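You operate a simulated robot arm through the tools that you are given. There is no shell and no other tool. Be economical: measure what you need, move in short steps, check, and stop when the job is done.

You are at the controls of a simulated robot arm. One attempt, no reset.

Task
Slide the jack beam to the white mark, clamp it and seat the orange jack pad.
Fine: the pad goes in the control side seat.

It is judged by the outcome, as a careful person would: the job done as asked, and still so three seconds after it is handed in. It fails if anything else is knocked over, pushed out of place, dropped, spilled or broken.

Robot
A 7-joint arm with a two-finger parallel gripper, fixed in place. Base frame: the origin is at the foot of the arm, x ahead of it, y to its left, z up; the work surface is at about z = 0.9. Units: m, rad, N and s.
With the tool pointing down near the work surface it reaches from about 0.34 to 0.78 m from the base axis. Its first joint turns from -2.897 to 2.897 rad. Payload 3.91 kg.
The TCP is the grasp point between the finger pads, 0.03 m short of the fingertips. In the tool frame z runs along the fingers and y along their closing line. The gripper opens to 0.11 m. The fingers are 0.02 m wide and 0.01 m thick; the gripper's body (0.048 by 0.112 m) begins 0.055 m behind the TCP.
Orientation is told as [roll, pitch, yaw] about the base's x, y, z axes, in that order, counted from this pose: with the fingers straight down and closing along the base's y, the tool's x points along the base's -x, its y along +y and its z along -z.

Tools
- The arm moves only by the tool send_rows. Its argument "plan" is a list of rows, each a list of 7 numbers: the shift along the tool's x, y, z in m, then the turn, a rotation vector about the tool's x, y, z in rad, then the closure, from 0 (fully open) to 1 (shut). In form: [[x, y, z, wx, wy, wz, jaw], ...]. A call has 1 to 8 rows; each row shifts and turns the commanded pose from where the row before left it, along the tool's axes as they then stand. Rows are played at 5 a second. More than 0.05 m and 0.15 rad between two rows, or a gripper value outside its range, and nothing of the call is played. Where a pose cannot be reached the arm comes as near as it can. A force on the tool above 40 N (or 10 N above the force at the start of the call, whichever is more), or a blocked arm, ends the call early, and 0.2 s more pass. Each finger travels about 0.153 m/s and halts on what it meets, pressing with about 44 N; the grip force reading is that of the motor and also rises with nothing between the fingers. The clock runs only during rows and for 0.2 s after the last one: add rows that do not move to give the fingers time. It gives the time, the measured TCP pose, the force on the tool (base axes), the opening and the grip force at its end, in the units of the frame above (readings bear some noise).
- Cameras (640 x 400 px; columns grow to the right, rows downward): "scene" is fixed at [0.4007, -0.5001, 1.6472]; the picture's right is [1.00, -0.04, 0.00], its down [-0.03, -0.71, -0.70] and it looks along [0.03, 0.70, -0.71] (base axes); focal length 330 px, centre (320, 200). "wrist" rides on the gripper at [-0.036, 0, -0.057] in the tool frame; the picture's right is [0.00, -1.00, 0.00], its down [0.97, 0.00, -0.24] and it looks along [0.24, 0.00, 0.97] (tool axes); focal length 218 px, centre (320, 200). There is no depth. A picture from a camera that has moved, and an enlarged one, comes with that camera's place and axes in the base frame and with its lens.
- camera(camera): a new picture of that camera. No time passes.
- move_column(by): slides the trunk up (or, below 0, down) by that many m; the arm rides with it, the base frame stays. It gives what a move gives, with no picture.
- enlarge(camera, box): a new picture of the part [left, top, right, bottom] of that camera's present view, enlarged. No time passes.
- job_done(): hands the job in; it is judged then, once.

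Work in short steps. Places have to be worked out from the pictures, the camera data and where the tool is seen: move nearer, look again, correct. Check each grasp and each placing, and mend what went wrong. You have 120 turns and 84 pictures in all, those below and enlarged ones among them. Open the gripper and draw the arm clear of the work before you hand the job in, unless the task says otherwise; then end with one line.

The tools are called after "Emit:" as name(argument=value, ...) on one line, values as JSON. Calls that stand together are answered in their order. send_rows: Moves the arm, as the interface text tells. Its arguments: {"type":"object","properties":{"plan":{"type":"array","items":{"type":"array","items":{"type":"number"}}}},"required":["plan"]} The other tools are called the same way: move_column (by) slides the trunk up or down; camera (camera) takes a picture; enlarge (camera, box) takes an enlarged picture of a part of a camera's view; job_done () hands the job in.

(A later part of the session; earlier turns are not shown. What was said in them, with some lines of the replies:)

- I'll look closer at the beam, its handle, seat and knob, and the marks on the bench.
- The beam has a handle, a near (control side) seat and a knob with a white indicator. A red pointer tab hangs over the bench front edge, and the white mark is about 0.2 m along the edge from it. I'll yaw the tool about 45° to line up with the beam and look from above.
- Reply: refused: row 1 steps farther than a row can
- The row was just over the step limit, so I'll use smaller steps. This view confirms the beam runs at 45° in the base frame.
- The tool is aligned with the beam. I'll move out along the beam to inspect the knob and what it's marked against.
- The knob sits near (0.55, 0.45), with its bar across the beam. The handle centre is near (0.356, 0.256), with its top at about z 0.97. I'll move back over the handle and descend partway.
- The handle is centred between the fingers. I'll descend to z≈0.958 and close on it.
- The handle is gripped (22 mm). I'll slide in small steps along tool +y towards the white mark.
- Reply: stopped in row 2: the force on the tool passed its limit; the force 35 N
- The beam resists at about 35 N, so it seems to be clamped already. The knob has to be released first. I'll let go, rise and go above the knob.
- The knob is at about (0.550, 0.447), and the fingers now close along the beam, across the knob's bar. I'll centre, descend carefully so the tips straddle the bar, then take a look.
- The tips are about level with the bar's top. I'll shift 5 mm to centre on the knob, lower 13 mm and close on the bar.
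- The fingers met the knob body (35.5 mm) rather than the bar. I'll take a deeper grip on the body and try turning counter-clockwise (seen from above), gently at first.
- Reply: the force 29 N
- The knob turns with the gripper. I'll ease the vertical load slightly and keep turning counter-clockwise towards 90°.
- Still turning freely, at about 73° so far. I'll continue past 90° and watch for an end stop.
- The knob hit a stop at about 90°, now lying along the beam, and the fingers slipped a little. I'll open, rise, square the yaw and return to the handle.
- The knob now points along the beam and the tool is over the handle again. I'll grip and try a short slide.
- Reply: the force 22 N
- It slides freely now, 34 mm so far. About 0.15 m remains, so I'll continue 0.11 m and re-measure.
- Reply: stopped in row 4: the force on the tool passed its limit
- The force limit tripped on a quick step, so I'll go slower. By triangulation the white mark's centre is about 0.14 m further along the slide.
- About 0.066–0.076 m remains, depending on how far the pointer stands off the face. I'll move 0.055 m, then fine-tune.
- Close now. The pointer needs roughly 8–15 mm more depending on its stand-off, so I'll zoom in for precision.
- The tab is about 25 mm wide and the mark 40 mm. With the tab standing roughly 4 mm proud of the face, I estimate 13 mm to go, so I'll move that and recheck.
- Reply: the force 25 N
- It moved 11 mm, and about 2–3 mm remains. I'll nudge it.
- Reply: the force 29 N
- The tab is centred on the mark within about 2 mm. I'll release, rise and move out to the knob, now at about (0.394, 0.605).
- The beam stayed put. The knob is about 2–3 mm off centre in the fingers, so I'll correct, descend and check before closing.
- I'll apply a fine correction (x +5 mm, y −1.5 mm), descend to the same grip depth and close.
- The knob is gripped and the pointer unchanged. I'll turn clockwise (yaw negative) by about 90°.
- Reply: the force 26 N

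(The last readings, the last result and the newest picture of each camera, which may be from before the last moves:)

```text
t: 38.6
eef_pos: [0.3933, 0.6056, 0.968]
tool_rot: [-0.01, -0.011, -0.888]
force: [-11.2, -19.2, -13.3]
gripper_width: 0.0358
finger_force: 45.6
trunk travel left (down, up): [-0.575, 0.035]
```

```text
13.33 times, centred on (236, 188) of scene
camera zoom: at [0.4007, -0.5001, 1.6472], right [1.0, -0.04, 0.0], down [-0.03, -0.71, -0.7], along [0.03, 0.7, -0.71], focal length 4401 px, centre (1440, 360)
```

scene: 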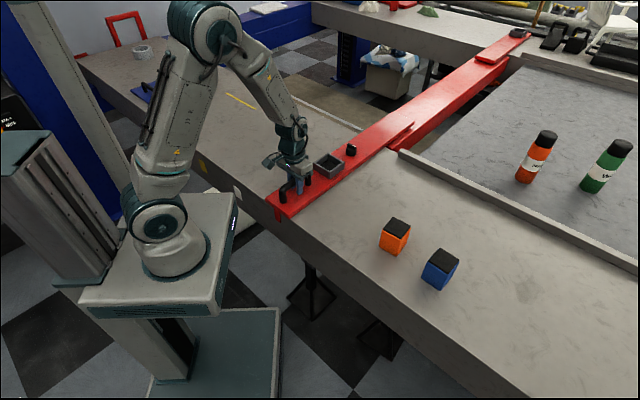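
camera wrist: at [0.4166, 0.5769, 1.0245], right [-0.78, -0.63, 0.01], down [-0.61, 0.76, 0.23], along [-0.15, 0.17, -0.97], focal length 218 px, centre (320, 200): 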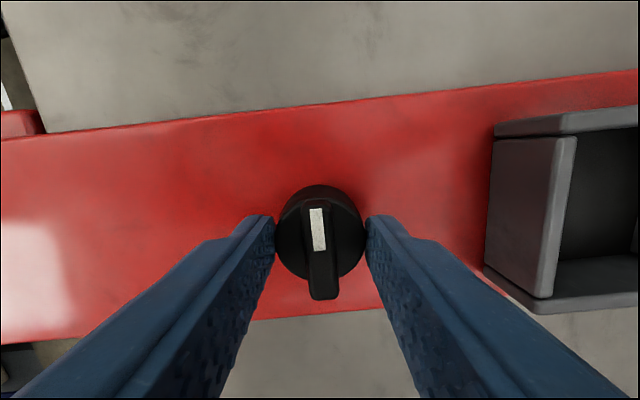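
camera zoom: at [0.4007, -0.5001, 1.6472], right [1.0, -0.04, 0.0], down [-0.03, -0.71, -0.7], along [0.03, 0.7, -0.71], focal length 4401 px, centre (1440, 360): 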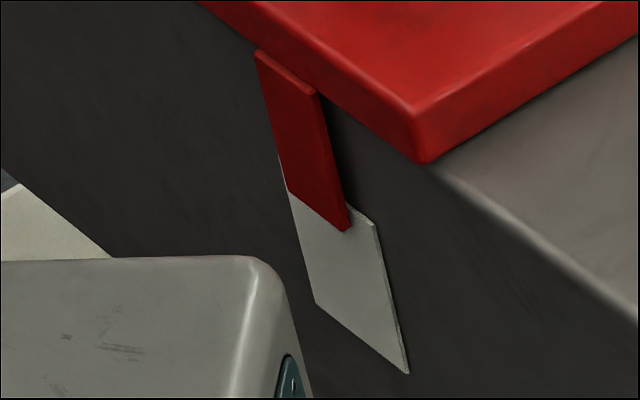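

The knob is across the beam again and the fingers are starting to slip, so it's at its stop. I'll push slightly more to confirm, then release and rise.

Emit:
send_rows(plan=[[0, 0, 0, 0, 0, 0.1, 1], [0, 0, 0, 0, 0, 0.03, 1], [0, 0, 0, 0, 0, 0, 0.7], [0, 0, 0, 0, 0, 0, 0.5], [0, 0, -0.04, 0, 0, 0, 0.4], [0, 0, -0.045, 0, 0, -0.1, 0.4], [0, 0, -0.02, 0, 0, -0.13, 0.4], [0, 0, 0, 0, 0, 0, 0.4]])

Emit:
camera(camera="wrist")

Emit:
camera(camera="scene")

```text
t: 40.4
eef_pos: [0.3935, 0.6077, 1.0712]
tool_rot: [-0.01, -0.008, -0.785]
force: [0.0, -0.2, -0.6]
gripper_width: 0.0662
finger_force: 0.1
trunk travel left (down, up): [-0.575, 0.035]
```

```text
44 pictures are left
camera wrist: at [0.4195, 0.5826, 1.128], right [-0.71, -0.71, 0.01], down [-0.69, 0.69, 0.23], along [-0.17, 0.16, -0.97], focal length 218 px, centre (320, 200)
```

wrist: 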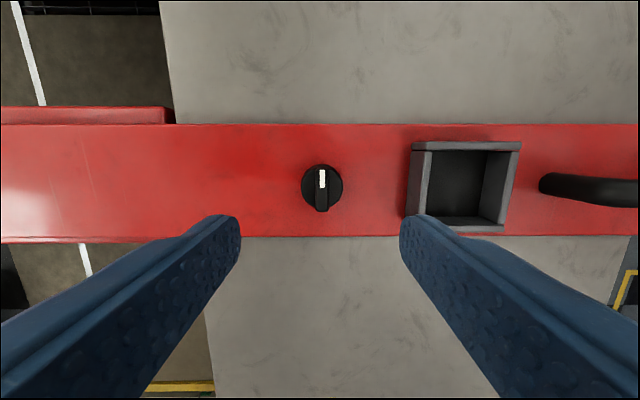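

```text
43 pictures are left
```

scene: 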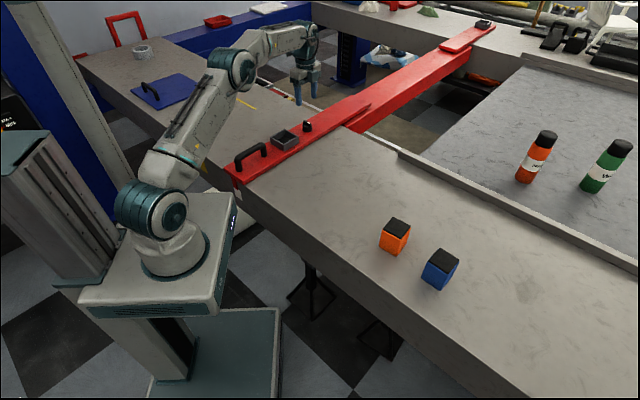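

The knob is back in its original locking orientation and the beam is on the mark. Next is the orange pad, estimated at (0.63, 0.06), about 52 mm square, 67 mm tall and at 45°. I'll fly over to it with the same yaw.

Emit:
send_rows(plan=[[-0.0428, -0.0169, -0.015, 0, 0, 0, 0.2], [-0.0428, -0.0169, -0.015, 0, 0, 0, 0.2], [-0.0428, -0.0169, -0.01, 0, 0, 0, 0.2], [-0.0428, -0.0169, 0, 0, 0, 0, 0.2], [-0.0428, -0.0169, 0, 0, 0, 0, 0.2], [-0.0428, -0.0169, 0, 0, 0, 0, 0.2], [-0.0428, -0.0169, 0, 0, 0, 0, 0.2], [-0.0428, -0.0169, 0, 0, 0, 0, 0.2]])

Emit:
send_rows(plan=[[-0.0428, -0.0169, 0, 0, 0, 0, 0.2], [-0.0428, -0.0169, 0, 0, 0, 0, 0.2], [-0.0428, -0.0169, 0, 0, 0, 0, 0.2], [-0.0428, -0.0169, 0, 0, 0, 0, 0.2], [0, 0, 0, 0, 0, 0, 0.2]])

Emit:
camera(camera="wrist")

Emit:
enlarge(camera="scene", box=[200, 90, 360, 210])

```text
t: 42.2
eef_pos: [0.542, 0.2687, 1.116]
tool_rot: [-0.007, -0.006, -0.787]
force: [0.7, 0.0, -0.3]
gripper_width: 0.0881
finger_force: 0.2
trunk travel left (down, up): [-0.575, 0.035]
```

```text
t: 43.4
eef_pos: [0.6129, 0.1014, 1.1137]
tool_rot: [-0.008, -0.006, -0.786]
force: [0.7, 0.6, 0.8]
gripper_width: 0.0881
finger_force: 0.1
trunk travel left (down, up): [-0.575, 0.035]
```

```text
42 pictures are left
camera wrist: at [0.6388, 0.0755, 1.1707], right [-0.71, -0.71, 0.01], down [-0.69, 0.69, 0.23], along [-0.17, 0.16, -0.97], focal length 218 px, centre (320, 200)
```

wrist: 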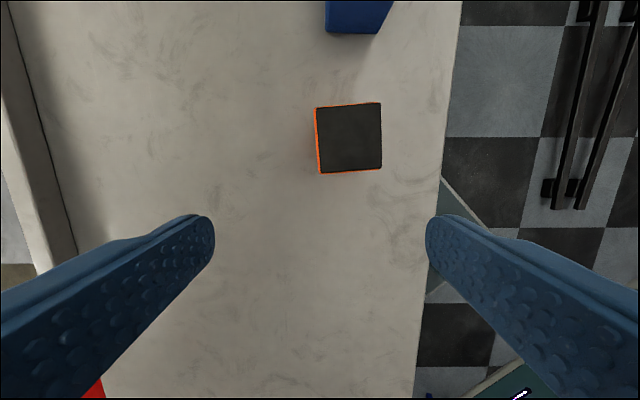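

```text
3.33 times, centred on (280, 150) of scene
camera zoom: at [0.4007, -0.5001, 1.6472], right [1.0, -0.04, 0.0], down [-0.03, -0.71, -0.7], along [0.03, 0.7, -0.71], focal length 1100 px, centre (453, 367)
```

zoom: 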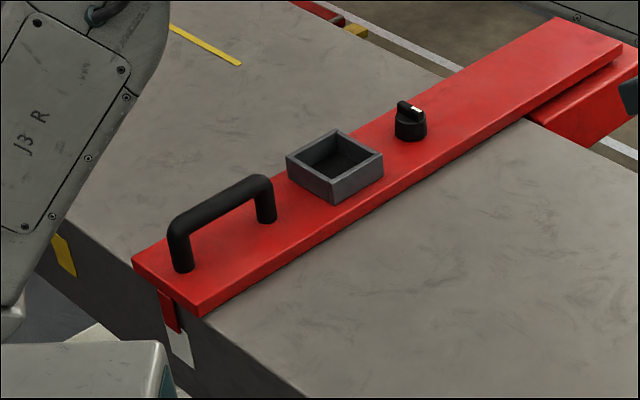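

The pad's top is at about (0.626, 0.049), rotated roughly 4° from the tool. I'll centre over it, trim the yaw and lower partway.

Emit:
send_rows(plan=[[-0.023, -0.0138, 0, 0, 0, 0, 0.2], [-0.023, -0.0138, 0, 0, 0, 0, 0.2], [0, 0, 0.03, 0, 0, -0.07, 0.15], [0, 0, 0.03, 0, 0, 0, 0.15], [0, 0, 0, 0, 0, 0, 0.15]])

Emit:
camera(camera="wrist")

```text
t: 44.6
eef_pos: [0.6263, 0.0479, 1.0552]
tool_rot: [-0.009, -0.006, -0.718]
force: [-0.2, 0.3, 0.1]
gripper_width: 0.0935
finger_force: 0.0
trunk travel left (down, up): [-0.575, 0.035]
```

```text
40 pictures are left
camera wrist: at [0.6548, 0.0243, 1.1129], right [-0.66, -0.75, 0.01], down [-0.73, 0.64, 0.23], along [-0.18, 0.15, -0.97], focal length 218 px, centre (320, 200)
```

wrist: 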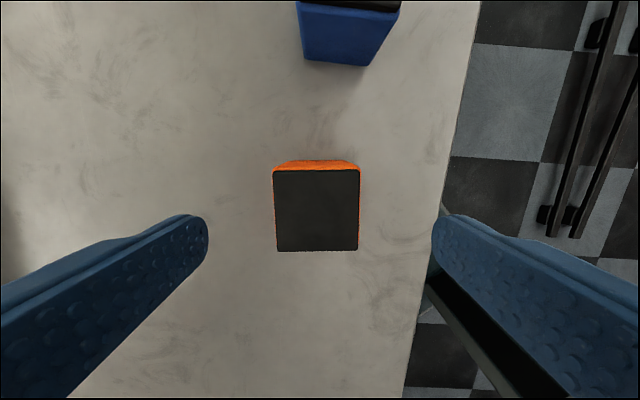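

Well aligned; it needs a 6 mm and a 2 mm trim. I'll descend to z≈0.964, gripping high so the fingers clear the seat walls, and close.

Emit:
send_rows(plan=[[0.006, 0.002, 0.03, 0, 0, 0, 0.15], [0, 0, 0.035, 0, 0, 0, 0.15], [0, 0, 0.026, 0, 0, 0, 0.15], [0, 0, 0, 0, 0, 0, 0.3], [0, 0, 0, 0, 0, 0, 0.4], [0, 0, 0, 0, 0, 0, 1], [0, 0, 0, 0, 0, 0, 1]])

Emit:
camera(camera="wrist")

Emit:
enlarge(camera="scene", box=[340, 180, 500, 300])

```text
t: 46.2
eef_pos: [0.6228, 0.0521, 0.9663]
tool_rot: [-0.009, -0.007, -0.718]
force: [1.1, 1.0, -0.6]
gripper_width: 0.0578
finger_force: 44.2
trunk travel left (down, up): [-0.575, 0.035]
```

```text
39 pictures are left
camera wrist: at [0.65, 0.0285, 1.0247], right [-0.66, -0.75, 0.01], down [-0.73, 0.64, 0.23], along [-0.18, 0.15, -0.97], focal length 218 px, centre (320, 200)
```

wrist: 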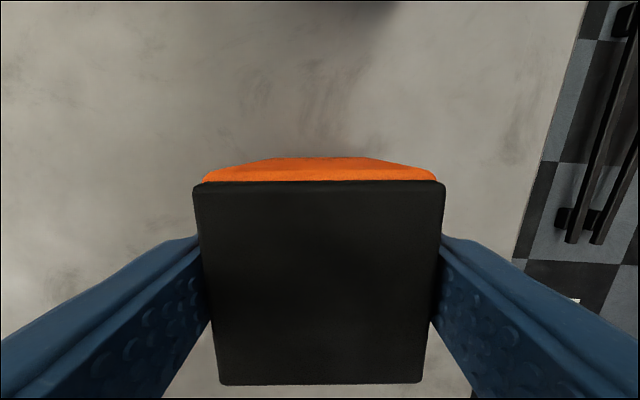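

```text
3.33 times, centred on (420, 240) of scene
camera zoom: at [0.4007, -0.5001, 1.6472], right [1.0, -0.04, 0.0], down [-0.03, -0.71, -0.7], along [0.03, 0.7, -0.71], focal length 1100 px, centre (-13, 67)
```

zoom: 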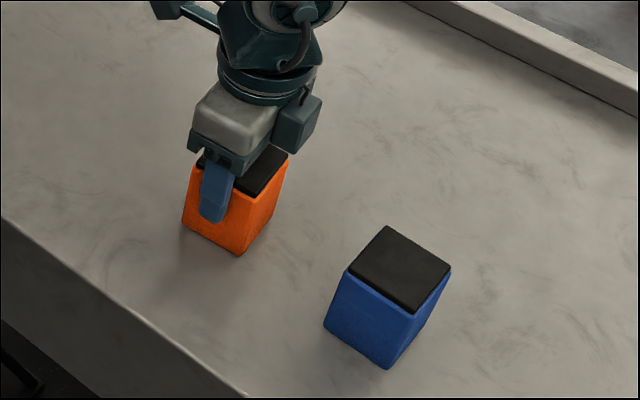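

The pad is held (58 mm wide, about 75 mm tall). I'll lift it straight up, restore the beam-aligned yaw and carry it towards the seat at about (0.311, 0.523).

Emit:
send_rows(plan=[[0, 0, -0.015, 0, 0, 0, 1], [0, 0, -0.03, 0, 0, 0, 1], [0, 0, -0.04, 0, 0, 0, 1], [0, 0, -0.04, 0, 0, 0.067, 1], [0, 0, 0, 0, 0, 0, 1]])

Emit:
send_rows(plan=[[0.02, 0.004, 0, 0, 0, 0, 1], [0.04, 0.008, 0, 0, 0, 0, 1], [0.0426, 0.00865, 0, 0, 0, 0, 1], [0.0426, 0.00865, 0, 0, 0, 0, 1], [0.0426, 0.00865, 0, 0, 0, 0, 1], [0.0426, 0.00865, 0, 0, 0, 0, 1], [0.0426, 0.00865, 0, 0, 0, 0, 1], [0.0426, 0.00865, 0, 0, 0, 0, 1]])

Emit:
send_rows(plan=[[0.0426, 0.00865, 0, 0, 0, 0, 1], [0.0426, 0.00865, 0, 0, 0, 0, 1], [0.0426, 0.00865, 0, 0, 0, 0, 1], [0.0426, 0.00865, 0, 0, 0, 0, 1], [0.042, 0.009, 0, 0, 0, 0, 1], [0.025, 0.005, 0, 0, 0, 0, 1], [0, 0, 0, 0, 0, 0, 1]])

Emit:
camera(camera="wrist")

Emit:
enlarge(camera="scene", box=[200, 90, 360, 210])

```text
t: 47.4
eef_pos: [0.6215, 0.0545, 1.0932]
tool_rot: [-0.008, -0.007, -0.786]
force: [-0.4, -0.4, -5.1]
gripper_width: 0.0577
finger_force: 44.0
trunk travel left (down, up): [-0.575, 0.035]
```

```text
t: 49.2
eef_pos: [0.442, 0.3234, 1.0892]
tool_rot: [-0.011, -0.006, -0.784]
force: [0.1, 0.3, -4.8]
gripper_width: 0.0579
finger_force: 43.8
trunk travel left (down, up): [-0.575, 0.035]
```

```text
t: 50.8
eef_pos: [0.31, 0.5238, 1.0863]
tool_rot: [-0.008, -0.008, -0.785]
force: [-0.1, 0.5, -4.7]
gripper_width: 0.0577
finger_force: 43.6
trunk travel left (down, up): [-0.575, 0.035]
```

```text
37 pictures are left
camera wrist: at [0.3364, 0.4987, 1.1433], right [-0.71, -0.71, 0.01], down [-0.69, 0.69, 0.23], along [-0.17, 0.16, -0.97], focal length 218 px, centre (320, 200)
```

wrist: 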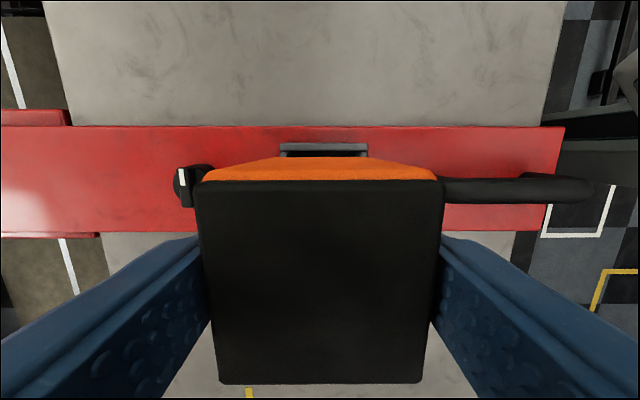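

```text
3.33 times, centred on (280, 150) of scene
camera zoom: at [0.4007, -0.5001, 1.6472], right [1.0, -0.04, 0.0], down [-0.03, -0.71, -0.7], along [0.03, 0.7, -0.71], focal length 1100 px, centre (453, 367)
```

zoom: 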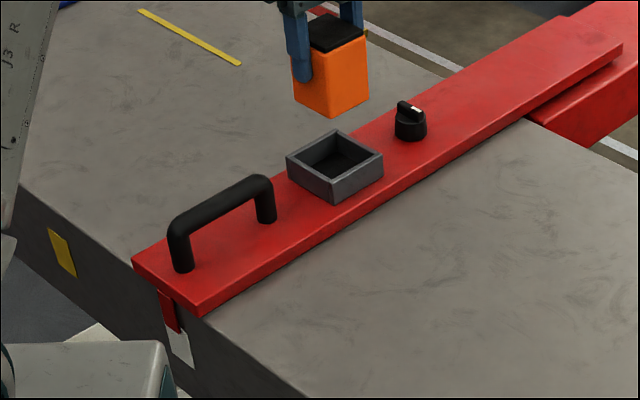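

The pad is nearly aligned, and the seat centre is about 2.5 mm nearer the base along the beam. I'll correct and lower until the pad bottom is just above the rim.

Emit:
send_rows(plan=[[0, -0.0025, 0.02, 0, 0, 0, 1], [0, 0, 0.025, 0, 0, 0, 1], [0, 0, 0.018, 0, 0, 0, 1], [0, 0, 0, 0, 0, 0, 1]])

Emit:
camera(camera="wrist")

Emit:
enlarge(camera="scene", box=[252, 105, 316, 155])

```text
t: 51.8
eef_pos: [0.3067, 0.5215, 1.0224]
tool_rot: [-0.009, -0.006, -0.784]
force: [0.0, -0.3, -4.6]
gripper_width: 0.0577
finger_force: 43.9
trunk travel left (down, up): [-0.575, 0.035]
```

```text
35 pictures are left
camera wrist: at [0.3341, 0.4955, 1.0807], right [-0.71, -0.71, 0.01], down [-0.69, 0.69, 0.23], along [-0.17, 0.16, -0.97], focal length 218 px, centre (320, 200)
```

wrist: 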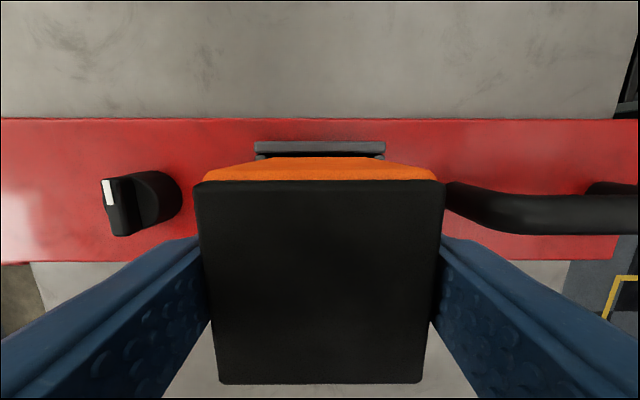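

```text
8.00 times, centred on (284, 130) of scene
camera zoom: at [0.4007, -0.5001, 1.6472], right [1.0, -0.04, 0.0], down [-0.03, -0.71, -0.7], along [0.03, 0.7, -0.71], focal length 2640 px, centre (608, 760)
```

zoom: 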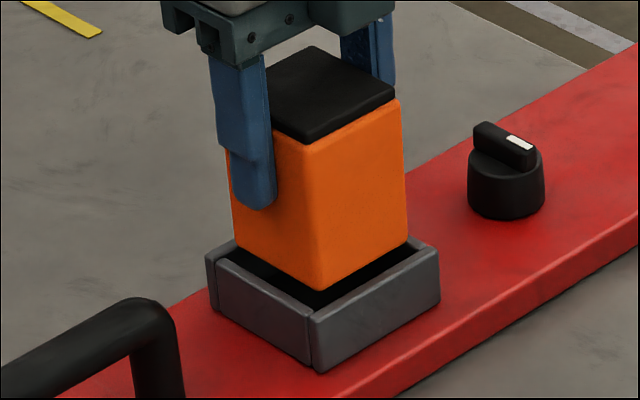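

The pad is centred over the seat along the beam; I'll trim 1.5 mm across it. Then I'll lower slowly into the seat.

Emit:
send_rows(plan=[[-0.0015, 0, 0.006, 0, 0, 0, 1], [0, 0, 0.006, 0, 0, 0, 1], [0, 0, 0.006, 0, 0, 0, 1], [0, 0, 0, 0, 0, 0, 1]])

Emit:
enlarge(camera="scene", box=[252, 105, 316, 155])

Emit:
camera(camera="wrist")

```text
t: 52.8
eef_pos: [0.3093, 0.5195, 1.0055]
tool_rot: [-0.008, -0.008, -0.783]
force: [0.1, 1.1, -4.2]
gripper_width: 0.0575
finger_force: 43.9
trunk travel left (down, up): [-0.575, 0.035]
```

```text
8.00 times, centred on (284, 130) of scene
camera zoom: at [0.4007, -0.5001, 1.6472], right [1.0, -0.04, 0.0], down [-0.03, -0.71, -0.7], along [0.03, 0.7, -0.71], focal length 2640 px, centre (608, 760)
```

zoom: 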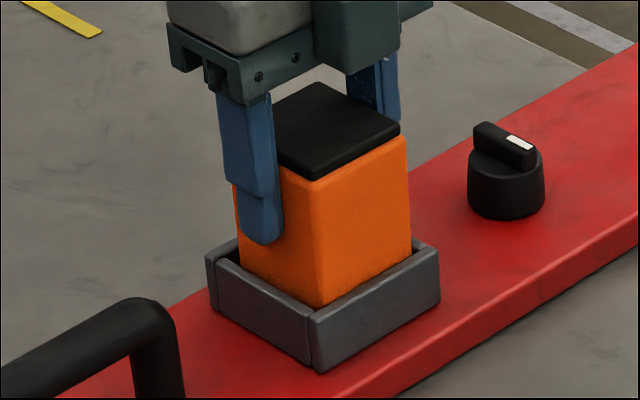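

```text
32 pictures are left
camera wrist: at [0.3353, 0.4947, 1.0632], right [-0.71, -0.71, 0.01], down [-0.69, 0.69, 0.23], along [-0.17, 0.16, -0.97], focal length 218 px, centre (320, 200)
```

wrist: 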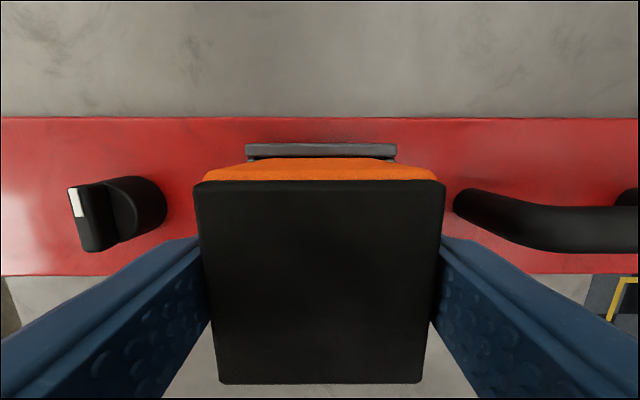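

The pad is entering the seat without contact. I'll keep lowering in small steps until it touches the floor.

Emit:
send_rows(plan=[[0, 0, 0.005, 0, 0, 0, 1], [0, 0, 0.005, 0, 0, 0, 1], [0, 0, 0.004, 0, 0, 0, 1], [0, 0, 0, 0, 0, 0, 1]])

Emit:
enlarge(camera="scene", box=[252, 105, 316, 155])

```text
t: 53.8
eef_pos: [0.3101, 0.519, 0.9953]
tool_rot: [-0.004, -0.007, -0.785]
force: [-1.4, 2.3, 5.0]
gripper_width: 0.0578
finger_force: 44.0
trunk travel left (down, up): [-0.575, 0.035]
```

```text
8.00 times, centred on (284, 130) of scene
camera zoom: at [0.4007, -0.5001, 1.6472], right [1.0, -0.04, 0.0], down [-0.03, -0.71, -0.7], along [0.03, 0.7, -0.71], focal length 2640 px, centre (608, 760)
```

zoom: 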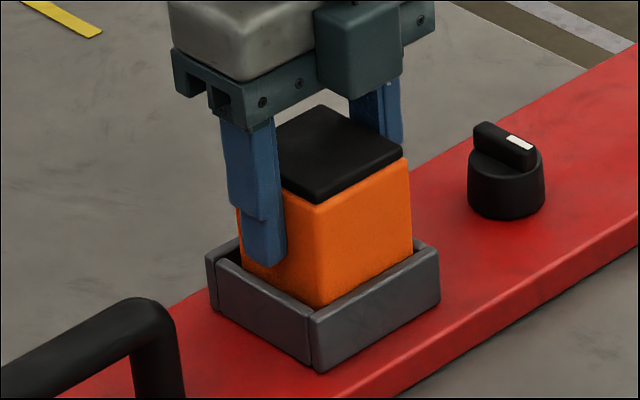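

There's light contact. I'll push down 3 mm more to see whether it's on the floor or caught on a wall.

Emit:
send_rows(plan=[[0, 0, 0.002, 0, 0, 0, 1], [0, 0, 0.002, 0, 0, 0, 1], [0, 0, 0, 0, 0, 0, 1]])

Emit:
camera(camera="wrist")

Emit:
enlarge(camera="scene", box=[264, 115, 304, 155])

```text
t: 54.6
eef_pos: [0.3098, 0.5213, 0.9936]
tool_rot: [0.002, -0.004, -0.786]
force: [-2.9, -5.6, 14.8]
gripper_width: 0.0577
finger_force: 43.7
trunk travel left (down, up): [-0.575, 0.035]
stopped in row 3: the force on the tool passed its limit (the readings are from after the stop); the commanded pose is now the measured one
```

```text
30 pictures are left
camera wrist: at [0.3357, 0.4953, 1.0507], right [-0.71, -0.71, 0.0], down [-0.69, 0.69, 0.24], along [-0.17, 0.17, -0.97], focal length 218 px, centre (320, 200)
```

wrist: 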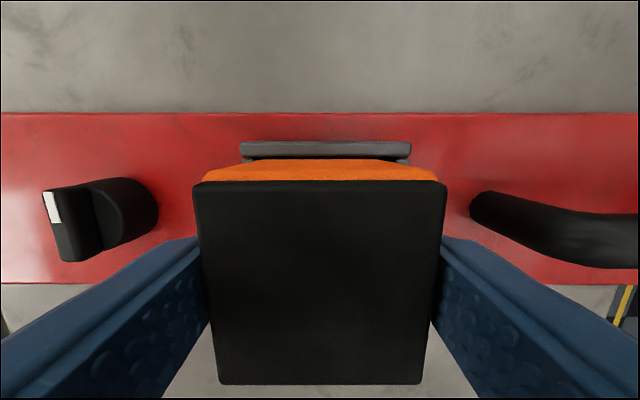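

```text
10.00 times, centred on (284, 135) of scene
camera zoom: at [0.4007, -0.5001, 1.6472], right [1.0, -0.04, 0.0], down [-0.03, -0.71, -0.7], along [0.03, 0.7, -0.71], focal length 3300 px, centre (680, 850)
```

zoom: 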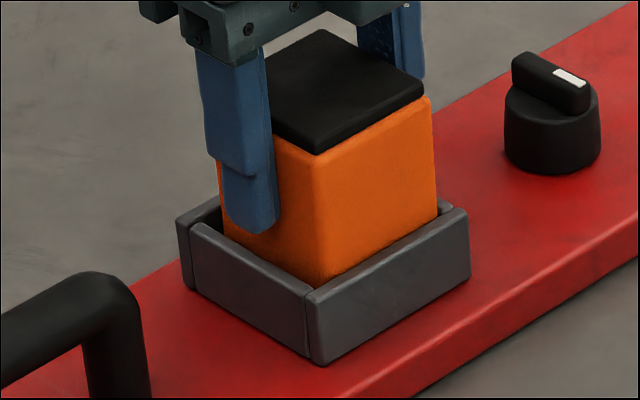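

The pad levelled itself on the floor of the seat with the walls around it, so it's seated. I'll relax slightly, open and rise straight up.

Emit:
send_rows(plan=[[0, 0, 0, 0, 0, 0, 0.45], [0, 0, 0, 0, 0, 0, 0.35], [0, 0, 0, 0, 0, 0, 0.3], [0, 0, -0.03, 0, 0, 0, 0.3], [0, 0, -0.045, 0, 0, 0, 0.3], [0, 0, -0.045, 0, 0, 0, 0.3], [0, 0, -0.03, 0, 0, 0, 0.3], [0, 0, 0, 0, 0, 0, 0.3]])

Emit:
camera(camera="wrist")

Emit:
enlarge(camera="scene", box=[204, 95, 316, 205])

```text
t: 56.5
eef_pos: [0.3108, 0.524, 1.143]
tool_rot: [-0.001, -0.004, -0.783]
force: [-0.4, -1.3, -0.4]
gripper_width: 0.077
finger_force: 0.0
trunk travel left (down, up): [-0.575, 0.035]
```

```text
28 pictures are left
camera wrist: at [0.3371, 0.4982, 1.1985], right [-0.71, -0.71, 0.0], down [-0.69, 0.69, 0.23], along [-0.17, 0.16, -0.97], focal length 218 px, centre (320, 200)
```

wrist: 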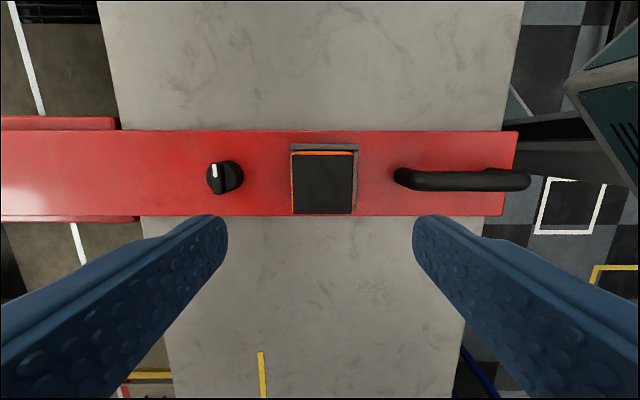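

```text
3.64 times, centred on (260, 150) of scene
camera zoom: at [0.4007, -0.5001, 1.6472], right [1.0, -0.04, 0.0], down [-0.03, -0.71, -0.7], along [0.03, 0.7, -0.71], focal length 1200 px, centre (538, 382)
```

zoom: 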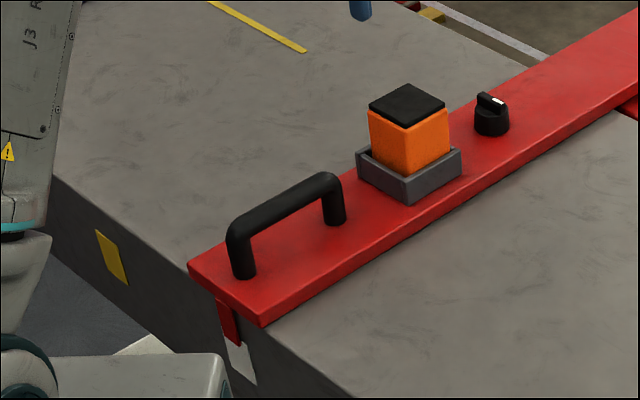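

The pad is in the near seat. I'll zoom in to verify it's level and fully down, and recheck the pointer.

Emit:
enlarge(camera="scene", box=[264, 112, 304, 152])

Emit:
enlarge(camera="wrist", box=[270, 130, 380, 225])

Emit:
enlarge(camera="scene", box=[220, 173, 252, 203])

```text
10.00 times, centred on (284, 132) of scene
camera zoom: at [0.4007, -0.5001, 1.6472], right [1.0, -0.04, 0.0], down [-0.03, -0.71, -0.7], along [0.03, 0.7, -0.71], focal length 3300 px, centre (680, 880)
```

zoom: 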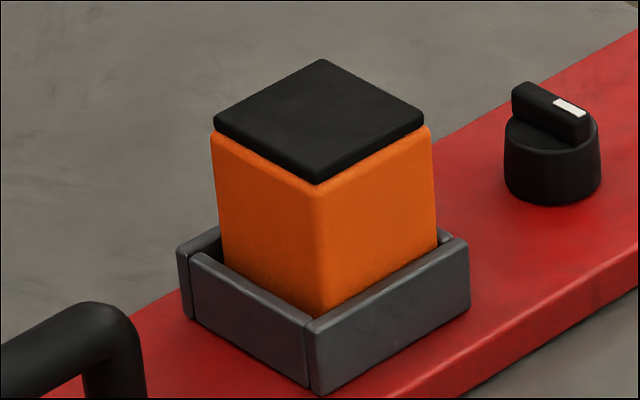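

```text
4.21 times, centred on (325, 178) of wrist
camera zoom: at [0.3371, 0.4982, 1.1985], right [-0.71, -0.71, 0.0], down [-0.69, 0.69, 0.23], along [-0.17, 0.16, -0.97], focal length 919 px, centre (299, 295)
```

zoom: 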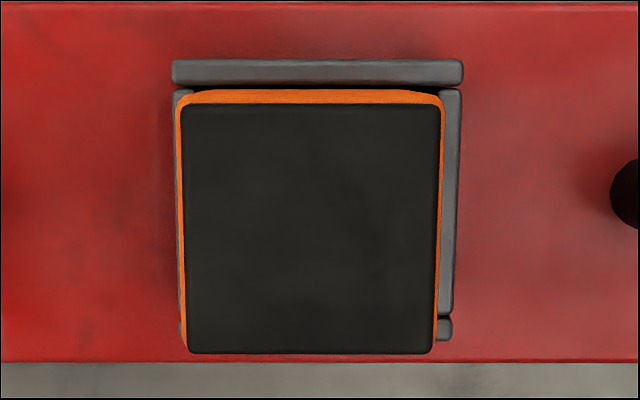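

```text
13.33 times, centred on (236, 188) of scene
camera zoom: at [0.4007, -0.5001, 1.6472], right [1.0, -0.04, 0.0], down [-0.03, -0.71, -0.7], along [0.03, 0.7, -0.71], focal length 4401 px, centre (1440, 360)
```

zoom: 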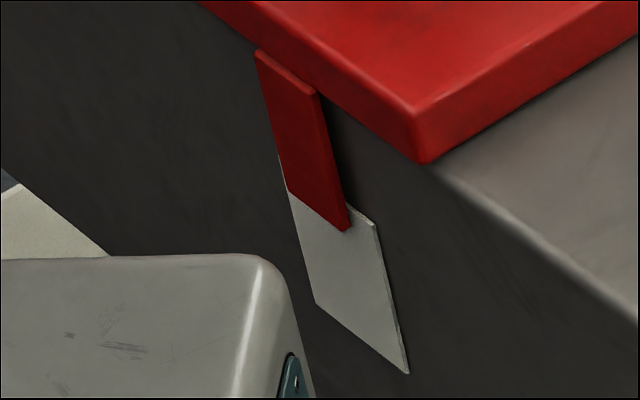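

The pad is level and inside the walls, the pointer is on the white mark, and the knob is in its locked position. I'll draw the arm further up and clear.

Emit:
send_rows(plan=[[0, 0, -0.045, 0, 0, 0, 0.2], [-0.03, 0, -0.035, 0, 0, 0, 0], [-0.04, 0, -0.02, 0, 0, 0, 0], [-0.045, 0, 0, 0, 0, 0, 0], [-0.045, 0, 0, 0, 0, 0, 0], [0, 0, 0, 0, 0, 0, 0]])

Emit:
camera(camera="scene")

```text
t: 57.9
eef_pos: [0.4223, 0.4124, 1.2451]
tool_rot: [-0.001, -0.004, -0.781]
force: [0.8, -0.2, 0.2]
gripper_width: 0.11
finger_force: 0.1
trunk travel left (down, up): [-0.575, 0.035]
```

```text
23 pictures are left
```

scene: 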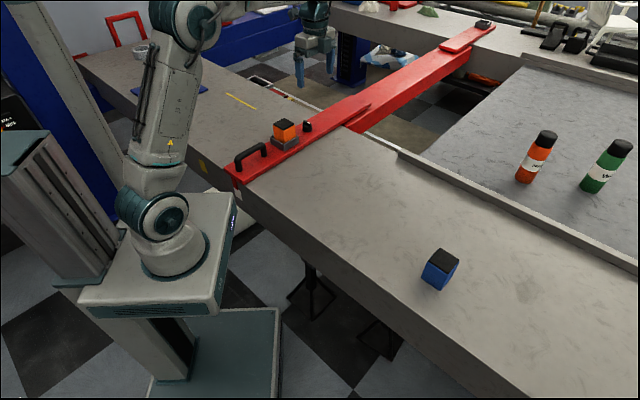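

Everything is in place and undisturbed, so I'm handing the job in.

Emit:
job_done()

```text
The job is handed in.
```

The jack beam is on the white mark (within about 2 mm by camera estimate) and clamped, and the orange pad sits level in the control side seat, with nothing else disturbed.
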